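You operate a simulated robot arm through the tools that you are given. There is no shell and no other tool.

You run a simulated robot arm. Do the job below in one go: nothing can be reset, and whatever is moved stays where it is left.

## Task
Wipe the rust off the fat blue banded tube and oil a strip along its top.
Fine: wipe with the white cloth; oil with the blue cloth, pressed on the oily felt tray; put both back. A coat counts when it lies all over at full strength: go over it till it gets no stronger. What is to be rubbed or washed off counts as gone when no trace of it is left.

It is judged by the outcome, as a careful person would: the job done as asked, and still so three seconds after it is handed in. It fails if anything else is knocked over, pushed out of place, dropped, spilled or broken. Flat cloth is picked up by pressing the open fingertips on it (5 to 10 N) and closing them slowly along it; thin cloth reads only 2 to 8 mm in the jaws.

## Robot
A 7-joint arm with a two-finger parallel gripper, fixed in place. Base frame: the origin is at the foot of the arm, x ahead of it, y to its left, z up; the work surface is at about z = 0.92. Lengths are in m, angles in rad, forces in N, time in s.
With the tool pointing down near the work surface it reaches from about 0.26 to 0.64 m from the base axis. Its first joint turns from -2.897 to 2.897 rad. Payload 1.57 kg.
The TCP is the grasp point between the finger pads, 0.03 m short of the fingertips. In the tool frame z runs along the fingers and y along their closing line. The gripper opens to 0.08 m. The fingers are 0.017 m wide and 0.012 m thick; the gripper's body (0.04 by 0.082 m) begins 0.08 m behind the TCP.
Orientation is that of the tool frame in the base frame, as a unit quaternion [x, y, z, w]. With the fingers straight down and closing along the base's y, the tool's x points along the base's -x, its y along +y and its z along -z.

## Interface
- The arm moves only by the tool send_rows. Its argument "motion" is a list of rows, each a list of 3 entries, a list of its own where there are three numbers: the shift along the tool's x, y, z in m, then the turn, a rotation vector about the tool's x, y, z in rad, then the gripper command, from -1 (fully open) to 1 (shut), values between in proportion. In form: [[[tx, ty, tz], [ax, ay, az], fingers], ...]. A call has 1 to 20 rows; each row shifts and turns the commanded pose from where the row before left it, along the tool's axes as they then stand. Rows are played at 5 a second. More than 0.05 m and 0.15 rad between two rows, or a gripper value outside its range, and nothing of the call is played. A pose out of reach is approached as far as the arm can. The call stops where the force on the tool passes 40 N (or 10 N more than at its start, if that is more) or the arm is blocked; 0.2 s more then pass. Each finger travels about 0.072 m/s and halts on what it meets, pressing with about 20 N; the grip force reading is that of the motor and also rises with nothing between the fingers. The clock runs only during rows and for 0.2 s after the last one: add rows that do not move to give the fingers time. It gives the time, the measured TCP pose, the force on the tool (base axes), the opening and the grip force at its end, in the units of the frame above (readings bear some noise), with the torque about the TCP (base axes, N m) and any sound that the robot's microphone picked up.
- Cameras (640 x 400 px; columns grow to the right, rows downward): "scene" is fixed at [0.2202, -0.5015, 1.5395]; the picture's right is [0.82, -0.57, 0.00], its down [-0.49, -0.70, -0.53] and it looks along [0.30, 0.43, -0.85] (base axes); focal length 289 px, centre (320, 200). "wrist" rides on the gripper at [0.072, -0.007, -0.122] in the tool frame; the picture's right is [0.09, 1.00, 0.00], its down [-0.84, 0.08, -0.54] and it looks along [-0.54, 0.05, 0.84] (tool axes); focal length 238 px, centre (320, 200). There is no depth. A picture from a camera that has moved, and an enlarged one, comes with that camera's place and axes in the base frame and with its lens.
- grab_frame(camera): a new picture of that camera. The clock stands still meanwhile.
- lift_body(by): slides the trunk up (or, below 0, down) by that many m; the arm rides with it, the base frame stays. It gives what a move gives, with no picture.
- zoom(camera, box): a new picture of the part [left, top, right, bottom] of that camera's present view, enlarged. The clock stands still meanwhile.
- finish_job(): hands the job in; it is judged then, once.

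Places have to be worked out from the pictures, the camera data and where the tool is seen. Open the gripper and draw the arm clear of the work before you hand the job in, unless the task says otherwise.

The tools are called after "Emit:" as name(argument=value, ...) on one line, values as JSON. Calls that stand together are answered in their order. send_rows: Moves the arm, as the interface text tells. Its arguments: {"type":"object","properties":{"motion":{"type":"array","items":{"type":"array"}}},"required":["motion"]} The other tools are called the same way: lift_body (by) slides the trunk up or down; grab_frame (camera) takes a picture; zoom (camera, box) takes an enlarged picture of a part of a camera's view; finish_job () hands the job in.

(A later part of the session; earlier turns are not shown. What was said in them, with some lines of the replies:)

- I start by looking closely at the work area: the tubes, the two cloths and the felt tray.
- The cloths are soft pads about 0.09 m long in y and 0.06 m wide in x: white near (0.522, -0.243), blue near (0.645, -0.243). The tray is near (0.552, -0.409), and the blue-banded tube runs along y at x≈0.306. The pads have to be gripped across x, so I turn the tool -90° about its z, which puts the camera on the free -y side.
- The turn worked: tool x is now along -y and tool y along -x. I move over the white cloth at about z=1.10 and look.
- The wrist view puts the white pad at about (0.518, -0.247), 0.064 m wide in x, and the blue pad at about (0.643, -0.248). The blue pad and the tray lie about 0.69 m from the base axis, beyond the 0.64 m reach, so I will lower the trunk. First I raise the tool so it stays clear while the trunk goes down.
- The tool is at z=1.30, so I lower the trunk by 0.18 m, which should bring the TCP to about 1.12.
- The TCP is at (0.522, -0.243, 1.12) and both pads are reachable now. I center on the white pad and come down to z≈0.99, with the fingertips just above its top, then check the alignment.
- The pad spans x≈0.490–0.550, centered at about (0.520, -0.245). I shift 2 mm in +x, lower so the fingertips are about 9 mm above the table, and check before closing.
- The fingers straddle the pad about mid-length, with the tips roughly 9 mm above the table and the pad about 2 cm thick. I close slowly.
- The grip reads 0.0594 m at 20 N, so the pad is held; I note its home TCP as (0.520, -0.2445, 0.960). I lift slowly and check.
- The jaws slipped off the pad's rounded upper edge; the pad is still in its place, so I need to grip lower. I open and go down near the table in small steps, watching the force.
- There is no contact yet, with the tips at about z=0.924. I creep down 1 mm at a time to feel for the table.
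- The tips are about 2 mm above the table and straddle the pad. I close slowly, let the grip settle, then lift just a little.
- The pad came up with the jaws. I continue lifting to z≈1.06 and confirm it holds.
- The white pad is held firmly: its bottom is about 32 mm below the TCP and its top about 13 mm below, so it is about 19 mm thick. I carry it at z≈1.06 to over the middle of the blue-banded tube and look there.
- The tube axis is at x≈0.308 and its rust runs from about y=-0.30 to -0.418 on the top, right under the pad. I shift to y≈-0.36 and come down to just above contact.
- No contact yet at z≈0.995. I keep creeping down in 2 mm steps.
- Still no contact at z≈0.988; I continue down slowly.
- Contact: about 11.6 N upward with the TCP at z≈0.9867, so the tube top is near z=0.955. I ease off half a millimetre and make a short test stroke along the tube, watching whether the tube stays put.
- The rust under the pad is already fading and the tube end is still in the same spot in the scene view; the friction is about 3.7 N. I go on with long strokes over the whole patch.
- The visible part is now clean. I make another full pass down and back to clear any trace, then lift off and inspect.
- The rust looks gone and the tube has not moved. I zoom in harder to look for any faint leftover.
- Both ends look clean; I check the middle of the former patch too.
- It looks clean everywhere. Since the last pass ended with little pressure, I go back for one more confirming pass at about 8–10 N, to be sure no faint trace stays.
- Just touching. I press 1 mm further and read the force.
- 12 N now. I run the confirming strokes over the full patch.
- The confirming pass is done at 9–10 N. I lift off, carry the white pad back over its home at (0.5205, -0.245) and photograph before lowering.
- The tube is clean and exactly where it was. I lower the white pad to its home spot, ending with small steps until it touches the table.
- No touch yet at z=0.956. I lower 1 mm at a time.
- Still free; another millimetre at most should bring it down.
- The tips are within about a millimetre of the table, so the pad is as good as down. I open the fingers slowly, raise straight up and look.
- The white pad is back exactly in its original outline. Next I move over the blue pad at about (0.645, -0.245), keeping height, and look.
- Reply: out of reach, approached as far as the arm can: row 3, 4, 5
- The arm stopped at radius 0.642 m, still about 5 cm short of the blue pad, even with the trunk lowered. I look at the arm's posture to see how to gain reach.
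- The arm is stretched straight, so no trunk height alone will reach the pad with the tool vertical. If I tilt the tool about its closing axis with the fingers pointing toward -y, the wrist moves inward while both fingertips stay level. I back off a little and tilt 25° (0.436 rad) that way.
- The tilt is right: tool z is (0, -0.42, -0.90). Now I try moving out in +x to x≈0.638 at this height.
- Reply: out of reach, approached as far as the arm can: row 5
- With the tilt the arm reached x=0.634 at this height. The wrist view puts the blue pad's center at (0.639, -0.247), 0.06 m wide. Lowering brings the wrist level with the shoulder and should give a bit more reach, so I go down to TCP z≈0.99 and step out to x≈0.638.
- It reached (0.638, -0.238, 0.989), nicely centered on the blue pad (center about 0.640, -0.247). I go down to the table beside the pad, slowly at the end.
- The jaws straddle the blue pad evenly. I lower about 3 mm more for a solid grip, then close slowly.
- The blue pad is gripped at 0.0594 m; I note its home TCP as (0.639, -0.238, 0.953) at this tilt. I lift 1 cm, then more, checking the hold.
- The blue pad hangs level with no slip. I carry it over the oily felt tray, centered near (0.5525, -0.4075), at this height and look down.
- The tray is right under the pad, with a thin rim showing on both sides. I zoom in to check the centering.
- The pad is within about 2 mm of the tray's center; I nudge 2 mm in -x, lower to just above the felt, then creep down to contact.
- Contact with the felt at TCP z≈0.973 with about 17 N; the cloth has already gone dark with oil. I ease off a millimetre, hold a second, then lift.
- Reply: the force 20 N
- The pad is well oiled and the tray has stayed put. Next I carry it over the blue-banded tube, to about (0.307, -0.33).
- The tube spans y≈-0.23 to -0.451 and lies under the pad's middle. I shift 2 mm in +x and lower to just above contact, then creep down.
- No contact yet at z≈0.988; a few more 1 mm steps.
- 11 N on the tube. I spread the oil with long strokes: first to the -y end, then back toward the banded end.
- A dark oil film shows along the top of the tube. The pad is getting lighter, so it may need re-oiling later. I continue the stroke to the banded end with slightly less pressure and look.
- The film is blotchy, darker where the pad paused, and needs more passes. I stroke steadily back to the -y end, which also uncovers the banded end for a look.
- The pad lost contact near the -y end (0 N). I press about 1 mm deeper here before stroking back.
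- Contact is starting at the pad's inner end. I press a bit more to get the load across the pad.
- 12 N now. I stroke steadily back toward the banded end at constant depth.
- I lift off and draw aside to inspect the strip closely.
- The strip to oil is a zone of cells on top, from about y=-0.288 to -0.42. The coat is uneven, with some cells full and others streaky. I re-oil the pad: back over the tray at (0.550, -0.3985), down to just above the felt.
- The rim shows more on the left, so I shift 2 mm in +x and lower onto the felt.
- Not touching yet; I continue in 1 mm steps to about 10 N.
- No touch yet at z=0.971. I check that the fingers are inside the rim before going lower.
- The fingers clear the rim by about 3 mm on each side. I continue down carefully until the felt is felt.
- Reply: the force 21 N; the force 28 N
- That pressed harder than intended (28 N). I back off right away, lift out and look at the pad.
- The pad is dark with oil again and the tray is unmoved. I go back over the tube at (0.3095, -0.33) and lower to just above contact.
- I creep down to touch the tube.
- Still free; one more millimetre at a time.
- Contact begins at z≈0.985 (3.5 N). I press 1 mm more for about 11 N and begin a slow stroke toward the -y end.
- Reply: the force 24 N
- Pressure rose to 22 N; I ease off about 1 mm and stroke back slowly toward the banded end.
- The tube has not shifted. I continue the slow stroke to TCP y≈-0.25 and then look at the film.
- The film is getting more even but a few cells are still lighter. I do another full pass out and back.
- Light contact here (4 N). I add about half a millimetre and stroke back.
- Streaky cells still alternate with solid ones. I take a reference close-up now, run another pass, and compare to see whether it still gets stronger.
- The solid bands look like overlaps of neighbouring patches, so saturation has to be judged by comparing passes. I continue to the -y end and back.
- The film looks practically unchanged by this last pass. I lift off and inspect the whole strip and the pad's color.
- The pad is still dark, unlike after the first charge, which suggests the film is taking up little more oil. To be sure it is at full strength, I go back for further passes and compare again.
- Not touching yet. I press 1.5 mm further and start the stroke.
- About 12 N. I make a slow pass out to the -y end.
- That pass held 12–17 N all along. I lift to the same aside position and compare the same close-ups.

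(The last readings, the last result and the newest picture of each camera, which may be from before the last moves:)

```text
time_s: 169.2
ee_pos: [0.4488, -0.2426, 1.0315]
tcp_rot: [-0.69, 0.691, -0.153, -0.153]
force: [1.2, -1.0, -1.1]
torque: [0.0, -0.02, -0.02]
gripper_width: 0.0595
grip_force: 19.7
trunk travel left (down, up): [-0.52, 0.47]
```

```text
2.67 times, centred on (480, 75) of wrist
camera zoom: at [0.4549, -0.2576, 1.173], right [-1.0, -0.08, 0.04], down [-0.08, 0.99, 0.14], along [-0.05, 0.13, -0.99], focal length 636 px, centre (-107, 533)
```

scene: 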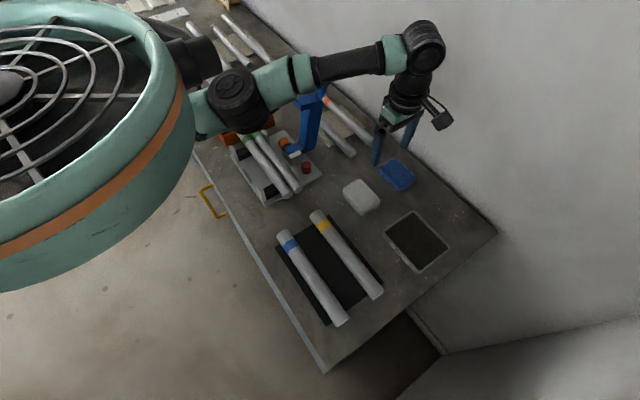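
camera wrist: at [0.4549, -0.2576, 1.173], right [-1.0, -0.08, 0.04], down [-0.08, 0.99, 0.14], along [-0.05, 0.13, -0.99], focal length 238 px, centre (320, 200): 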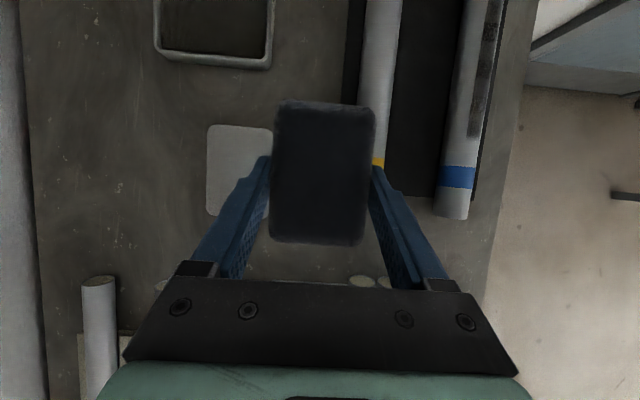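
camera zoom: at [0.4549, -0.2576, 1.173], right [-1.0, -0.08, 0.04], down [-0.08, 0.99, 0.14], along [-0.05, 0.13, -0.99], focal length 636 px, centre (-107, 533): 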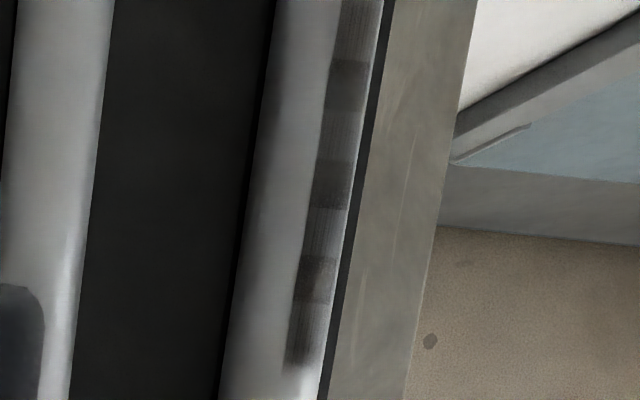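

The close-ups are now identical to the previous pass: all patches are evenly dark, so the coat has stopped getting stronger. I carry the blue pad back over its home at (0.639, -0.238).

Emit:
send_rows(motion=[[[-0.0006, -0.027, -0.0003], [0, 0, 0], 1], [[-0.0006, -0.027, -0.0003], [0, 0, 0], 1], [[-0.0006, -0.027, -0.0003], [0, 0, 0], 1], [[-0.0006, -0.027, -0.0003], [0, 0, 0], 1], [[-0.0006, -0.027, -0.0003], [0, 0, 0], 1], [[-0.0006, -0.027, -0.0003], [0, 0, 0], 1], [[-0.0006, -0.027, -0.0003], [0, 0, 0], 1], [[0, 0, 0], [0, 0, 0], 1], [[0, 0, 0], [0, 0, 0], 1]])

Emit:
grab_frame(camera="wrist")

```text
time_s: 171.2
ee_pos: [0.638, -0.2386, 1.0315]
tcp_rot: [-0.69, 0.691, -0.153, -0.154]
force: [-0.3, 0.6, -0.4]
torque: [0.02, -0.01, 0.01]
gripper_width: 0.0594
grip_force: 20.5
trunk travel left (down, up): [-0.52, 0.47]
```

```text
taken
camera wrist: at [0.6447, -0.2535, 1.173], right [-1.0, -0.08, 0.04], down [-0.08, 0.99, 0.14], along [-0.05, 0.13, -0.99], focal length 238 px, centre (320, 200)
```

wrist: 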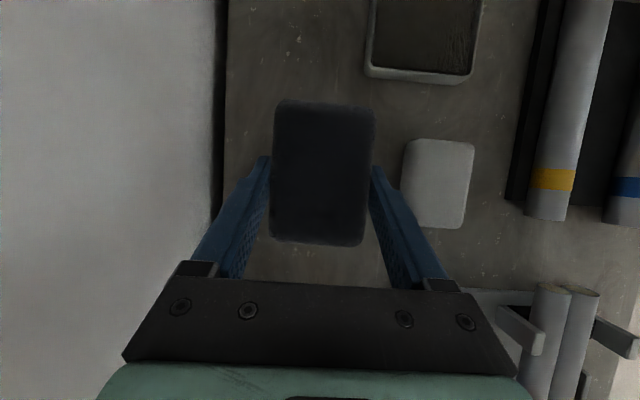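

Over the home spot. I lower the pad, then creep the last millimetres to the table.

Emit:
send_rows(motion=[[[-0.0085, -0.001, 0.0181], [0, 0, 0], 1], [[-0.0085, 0, 0.0181], [0, 0, 0], 1], [[-0.0085, 0, 0.0181], [0, 0, 0], 1], [[-0.0042, 0, 0.0091], [0, 0, 0], 1], [[-0.0013, 0, 0.0027], [0, 0, 0], 1], [[0, 0, 0], [0, 0, 0], 1]])

Emit:
send_rows(motion=[[[-0.00063, 0, 0.00136], [0, 0, 0], 1], [[-0.00063, 0, 0.00136], [0, 0, 0], 1], [[0, 0, 0], [0, 0, 0], 1]])

```text
time_s: 172.6
ee_pos: [0.6388, -0.2386, 0.9589]
tcp_rot: [-0.69, 0.691, -0.153, -0.153]
force: [-0.2, -0.2, -0.8]
torque: [0.01, 0.0, -0.01]
gripper_width: 0.0591
grip_force: 20.1
trunk travel left (down, up): [-0.52, 0.47]
```

```text
time_s: 173.4
ee_pos: [0.6383, -0.239, 0.9557]
tcp_rot: [-0.69, 0.691, -0.153, -0.153]
force: [0.1, 0.1, 0.3]
torque: [0.03, 0.0, 0.04]
gripper_width: 0.0594
grip_force: 19.9
trunk travel left (down, up): [-0.52, 0.47]
```

Still free at z=0.956; down in 1 mm steps.

Emit:
send_rows(motion=[[[-0.00042, 0, 0.0009], [0, 0, 0], 1], [[-0.00042, 0, 0.0009], [0, 0, 0], 1], [[0, 0, 0], [0, 0, 0], 1]])

Emit:
send_rows(motion=[[[-0.00042, 0, 0.0009], [0, 0, 0], 1], [[0, 0, 0], [0, 0, 0], 1]])

Emit:
send_rows(motion=[[[-0.00042, 0, 0.0009], [0, 0, 0], 1], [[0, 0, 0], [0, 0, 0], 1]])

```text
time_s: 174.2
ee_pos: [0.6392, -0.2386, 0.9533]
tcp_rot: [-0.69, 0.691, -0.153, -0.153]
force: [-1.1, -0.4, -0.6]
torque: [0.03, 0.01, 0.0]
gripper_width: 0.0595
grip_force: 20.1
trunk travel left (down, up): [-0.52, 0.47]
```

```text
time_s: 174.8
ee_pos: [0.6391, -0.2386, 0.9531]
tcp_rot: [0.69, -0.69, 0.154, 0.153]
force: [-0.3, 1.0, -1.4]
torque: [-0.01, 0.0, -0.01]
gripper_width: 0.0592
grip_force: 20.2
trunk travel left (down, up): [-0.52, 0.47]
```

```text
time_s: 175.4
ee_pos: [0.6387, -0.2396, 0.9511]
tcp_rot: [0.691, -0.69, 0.153, 0.153]
force: [-0.5, -0.4, -0.7]
torque: [-0.02, 0.0, 0.0]
gripper_width: 0.0596
grip_force: 20.0
trunk travel left (down, up): [-0.52, 0.47]
```

One more half-millimetre step, then check.

Emit:
send_rows(motion=[[[-0.0003, 0, 0.0006], [0, 0, 0], 1], [[0, 0, 0], [0, 0, 0], 1]])

Emit:
zoom(camera="scene", box=[350, 120, 450, 220])

```text
time_s: 176.0
ee_pos: [0.6394, -0.2388, 0.9516]
tcp_rot: [-0.69, 0.691, -0.153, -0.154]
force: [-0.1, -0.8, -0.4]
torque: [0.02, 0.03, -0.02]
gripper_width: 0.0594
grip_force: 20.0
trunk travel left (down, up): [-0.52, 0.47]
```

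```text
4.00 times, centred on (400, 170) of scene
camera zoom: at [0.2202, -0.5015, 1.5395], right [0.82, -0.57, 0.0], down [-0.49, -0.7, -0.53], along [0.3, 0.43, -0.85], focal length 1156 px, centre (0, 320)
```

zoom: 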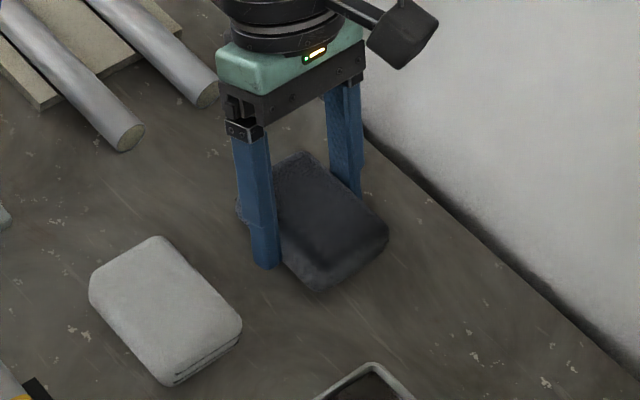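

The pad sits at its original outline, within about 2 mm of the table. I open slowly and rise straight up.

Emit:
send_rows(motion=[[[0, 0, 0], [0, 0, 0], -0.35], [[0, 0, 0], [0, 0, 0], -0.5], [[0, 0, 0], [0, 0, 0], -0.6], [[0, 0, 0], [0, 0, 0], -0.8], [[0, 0, 0], [0, 0, 0], -1], [[0, 0, 0], [0, 0, 0], -1], [[0, 0, 0], [0, 0, 0], -1], [[0.0042, 0, -0.0091], [0, 0, 0], -1], [[0.0085, 0, -0.0181], [0, 0, 0], -1], [[0.0106, 0, -0.0227], [0, 0, 0], -1], [[0.0106, 0, -0.0227], [0, 0, 0], -1], [[0, 0, 0], [0, 0, 0], -1]])

Emit:
grab_frame(camera="wrist")

Emit:
zoom(camera="scene", box=[330, 150, 460, 280])

```text
time_s: 178.6
ee_pos: [0.6384, -0.2388, 1.0318]
tcp_rot: [-0.69, 0.69, -0.153, -0.153]
force: [-0.6, -0.1, 0.1]
torque: [0.03, 0.04, -0.02]
gripper_width: 0.08
grip_force: 0.0
trunk travel left (down, up): [-0.52, 0.47]
```

```text
taken
camera wrist: at [0.6454, -0.2537, 1.1727], right [-1.0, -0.08, 0.04], down [-0.08, 0.99, 0.14], along [-0.05, 0.13, -0.99], focal length 238 px, centre (320, 200)
```

wrist: 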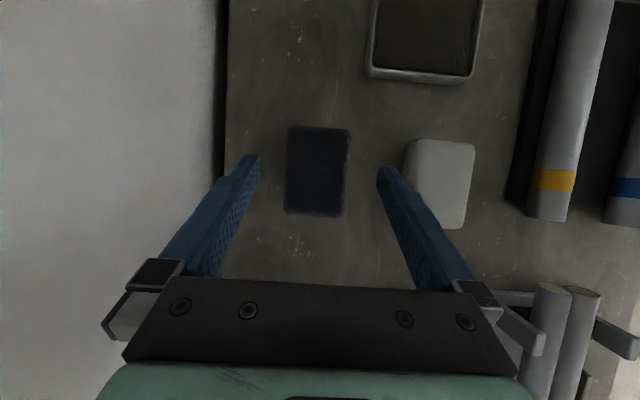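

```text
3.08 times, centred on (395, 215) of scene
camera zoom: at [0.2202, -0.5015, 1.5395], right [0.82, -0.57, 0.0], down [-0.49, -0.7, -0.53], along [0.3, 0.43, -0.85], focal length 889 px, centre (89, 154)
```

zoom: 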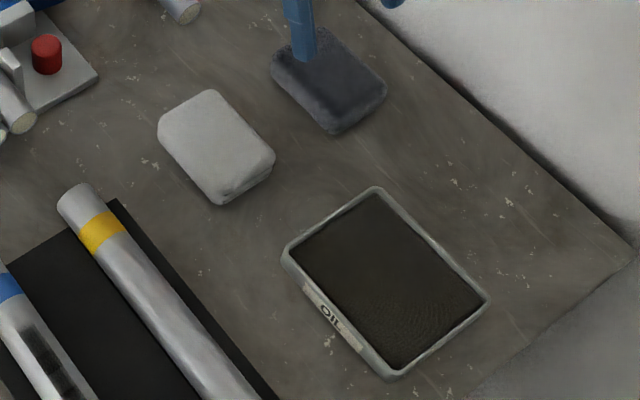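

Both pads are back in their original outlines and the tray is unmoved. Before handing in, I look straight down on the tube with the empty gripper to verify the clean surface and the oil film.

Emit:
send_rows(motion=[[[0.0127, 0, -0.0272], [0, 0, 0], -1], [[0.00906, 0.0328, 0.00423], [0, 0, 0], -1], [[0.00906, 0.0328, 0.00423], [0, 0, 0], -1], [[0.00906, 0.0328, 0.00423], [0, 0, 0], -1], [[0.00906, 0.0328, 0.00423], [0, 0, 0], -1], [[0.00906, 0.0328, 0.00423], [0, 0, 0], -1], [[0.00906, 0.0328, 0.00423], [0, 0, 0], -1], [[0.00906, 0.0328, 0.00423], [0, 0, 0], -1], [[0.00906, 0.0328, 0.00423], [0, 0, 0], -1], [[0.00906, 0.0328, 0.00423], [0, 0, 0], -1], [[0.00906, 0.0328, 0.00423], [0, 0, 0], -1], [[0, 0, 0], [0, 0, 0], -1], [[0, 0, 0], [0, 0, 0], -1]])

Emit:
grab_frame(camera="wrist")

Emit:
zoom(camera="wrist", box=[265, 60, 375, 260])

```text
time_s: 181.4
ee_pos: [0.3038, -0.339, 1.0604]
tcp_rot: [-0.69, 0.691, -0.152, -0.153]
force: [0.6, -0.1, -0.8]
torque: [0.01, -0.02, 0.04]
gripper_width: 0.0799
grip_force: 0.2
out of reach, approached as far as the arm can: row 1
trunk travel left (down, up): [-0.52, 0.47]
```

```text
taken
camera wrist: at [0.3105, -0.3529, 1.2018], right [-1.0, -0.08, 0.04], down [-0.08, 0.99, 0.14], along [-0.05, 0.13, -0.99], focal length 238 px, centre (320, 200)
```

wrist: 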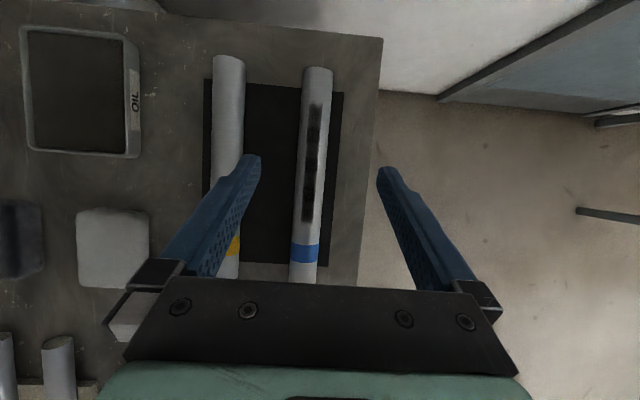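

```text
2.00 times, centred on (320, 160) of wrist
camera zoom: at [0.3105, -0.3529, 1.2018], right [-1.0, -0.08, 0.04], down [-0.08, 0.99, 0.14], along [-0.05, 0.13, -0.99], focal length 477 px, centre (320, 280)
```

zoom: 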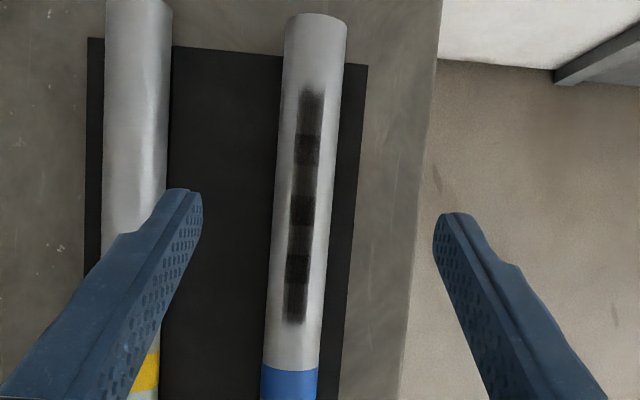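

From straight above, the two inner single stretches look a bit lighter than the end ones. I zoom in closer.

Emit:
zoom(camera="wrist", box=[290, 95, 335, 165])

Emit:
zoom(camera="wrist", box=[285, 155, 330, 230])

Emit:
zoom(camera="scene", box=[275, 235, 345, 325])

```text
5.71 times, centred on (312, 130) of wrist
camera zoom: at [0.3105, -0.3529, 1.2018], right [-1.0, -0.08, 0.04], down [-0.08, 0.99, 0.14], along [-0.05, 0.13, -0.99], focal length 1362 px, centre (363, 600)
```

zoom: 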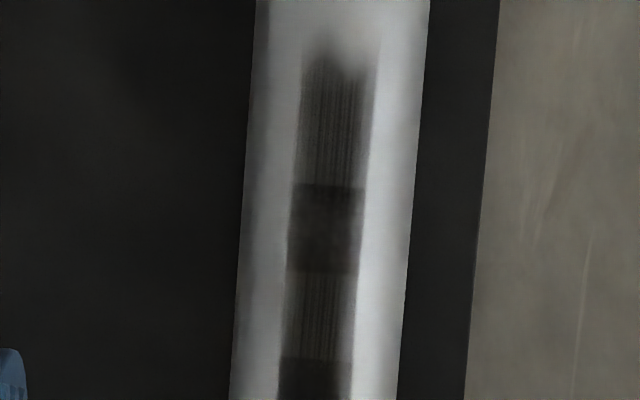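

```text
5.33 times, centred on (308, 192) of wrist
camera zoom: at [0.3105, -0.3529, 1.2018], right [-1.0, -0.08, 0.04], down [-0.08, 0.99, 0.14], along [-0.05, 0.13, -0.99], focal length 1271 px, centre (387, 240)
```

zoom: 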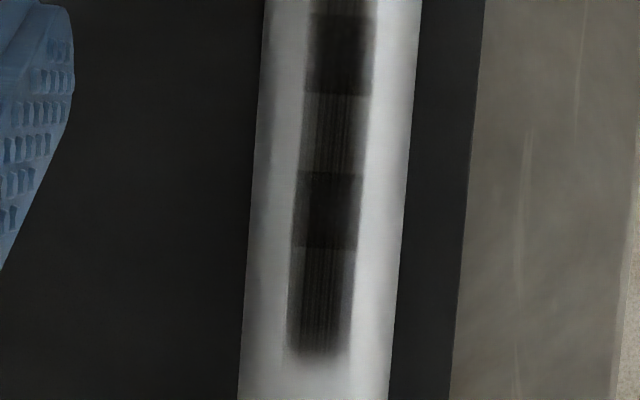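

```text
4.44 times, centred on (310, 280) of scene
camera zoom: at [0.2202, -0.5015, 1.5395], right [0.82, -0.57, 0.0], down [-0.49, -0.7, -0.53], along [0.3, 0.43, -0.85], focal length 1284 px, centre (364, -156)
```

zoom: 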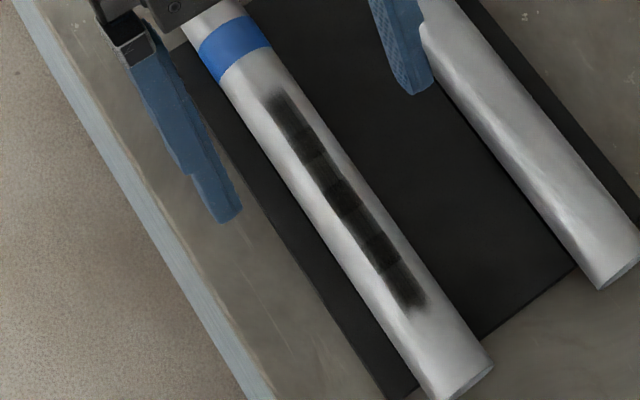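

All four patches show the same darkness and streak texture, with no rust color left anywhere. The dark bands are just where neighbouring patches overlap, so the coat is even and saturated. I raise the open gripper well clear.

Emit:
send_rows(motion=[[[0.0127, 0, -0.0272], [0, 0, 0], -1], [[0.0127, 0, -0.0272], [0, 0, 0], -1], [[0.0127, 0, -0.0272], [0, 0, 0], -1], [[0.0127, 0, -0.0272], [0, 0, 0], -1], [[0.0127, 0, -0.0272], [0, 0, 0], -1], [[0.0127, 0, -0.0272], [0, 0, 0], -1], [[0, 0, 0], [0, 0, 0], -1], [[0, 0, 0], [0, 0, 0], -1]])

Emit:
grab_frame(camera="scene")

Emit:
grab_frame(camera="wrist")

```text
time_s: 183.2
ee_pos: [0.3098, -0.3353, 1.2356]
tcp_rot: [0.694, -0.685, 0.145, 0.168]
force: [5.1, 1.4, -5.2]
torque: [-0.42, 0.37, -0.35]
gripper_width: 0.0802
grip_force: 0.1
trunk travel left (down, up): [-0.52, 0.47]
```

```text
taken
```

scene: 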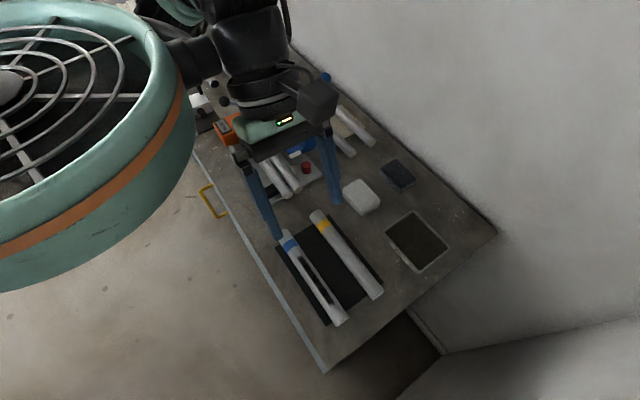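

```text
taken
camera wrist: at [0.3213, -0.3488, 1.3767], right [-0.99, -0.09, 0.08], down [-0.08, 0.99, 0.13], along [-0.09, 0.13, -0.99], focal length 238 px, centre (320, 200)
```

wrist: 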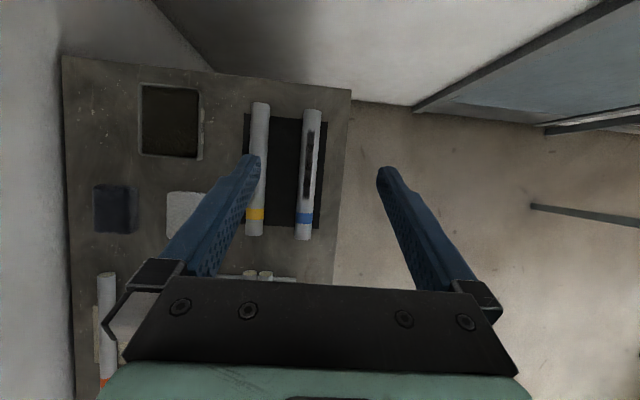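

The force reading shows the arm pressing lightly against itself or the trunk up here (about 7 N). I come back down some 6 cm to relieve it.

Emit:
send_rows(motion=[[[-0.0127, -0.01, 0.0272], [0, 0, 0], -1], [[-0.0127, -0.01, 0.0272], [0, 0, 0], -1], [[0, -0.02, 0], [0, 0, 0], -1], [[0, -0.02, 0], [0, 0, 0], -1], [[0, 0, 0], [0, 0, 0], -1], [[0, 0, 0], [0, 0, 0], -1]])

Emit:
grab_frame(camera="scene")

```text
time_s: 184.6
ee_pos: [0.3634, -0.3376, 1.1813]
tcp_rot: [-0.69, 0.691, -0.153, -0.152]
force: [-0.5, -0.7, 0.3]
torque: [0.0, 0.0, -0.03]
gripper_width: 0.08
grip_force: 0.0
trunk travel left (down, up): [-0.52, 0.47]
```

```text
taken
```

scene: 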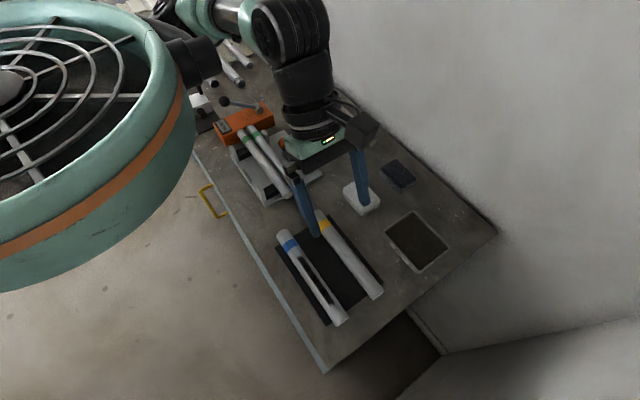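

Forces are back to zero, the gripper is open and clear at z=1.18, and the tubes, tray, cloths and fixtures all stand where they were. The rust is gone, the oil strip is even, and both cloths are back, so I hand in the job.

Emit:
finish_job()

```text
The job is handed in.
```

I wiped the rust off the fat blue banded tube, oiled the strip along its top, and put both cloths back where they were. The job has been handed in, and no verdict has come back.

- **Rust:** I saw no trace in close-ups after several passes with the white cloth, including an extra one at 9–12 N. The tube did not move.
- **Oil:** The strip runs from about y = -0.29 to -0.42, most of the way between the blue band and the far end of the tube. I oiled the blue cloth twice and went over the strip until it stopped getting darker. It still shows alternating darker bands. I took these to be overlaps between neighbouring patches rather than gaps in the coat, since the lighter stretches all look equally dark.
- **Cloths and tray:** Both cloths sit on their original outlines, and the tray has not moved. On the second oiling I pressed the felt harder than intended, about 28 N, with no visible harm.
- **White cloth pickup:** The first grip on the white cloth slipped off. It stayed in place on the table, so nothing was dropped.
- **Arm contact while withdrawing:** When I first raised the arm clear it met about 7 N of resistance, probably from the arm touching itself or the trunk. I lowered it about 5 cm and the force went to zero. The items I could see had not moved; the arm hid part of the bench behind it.
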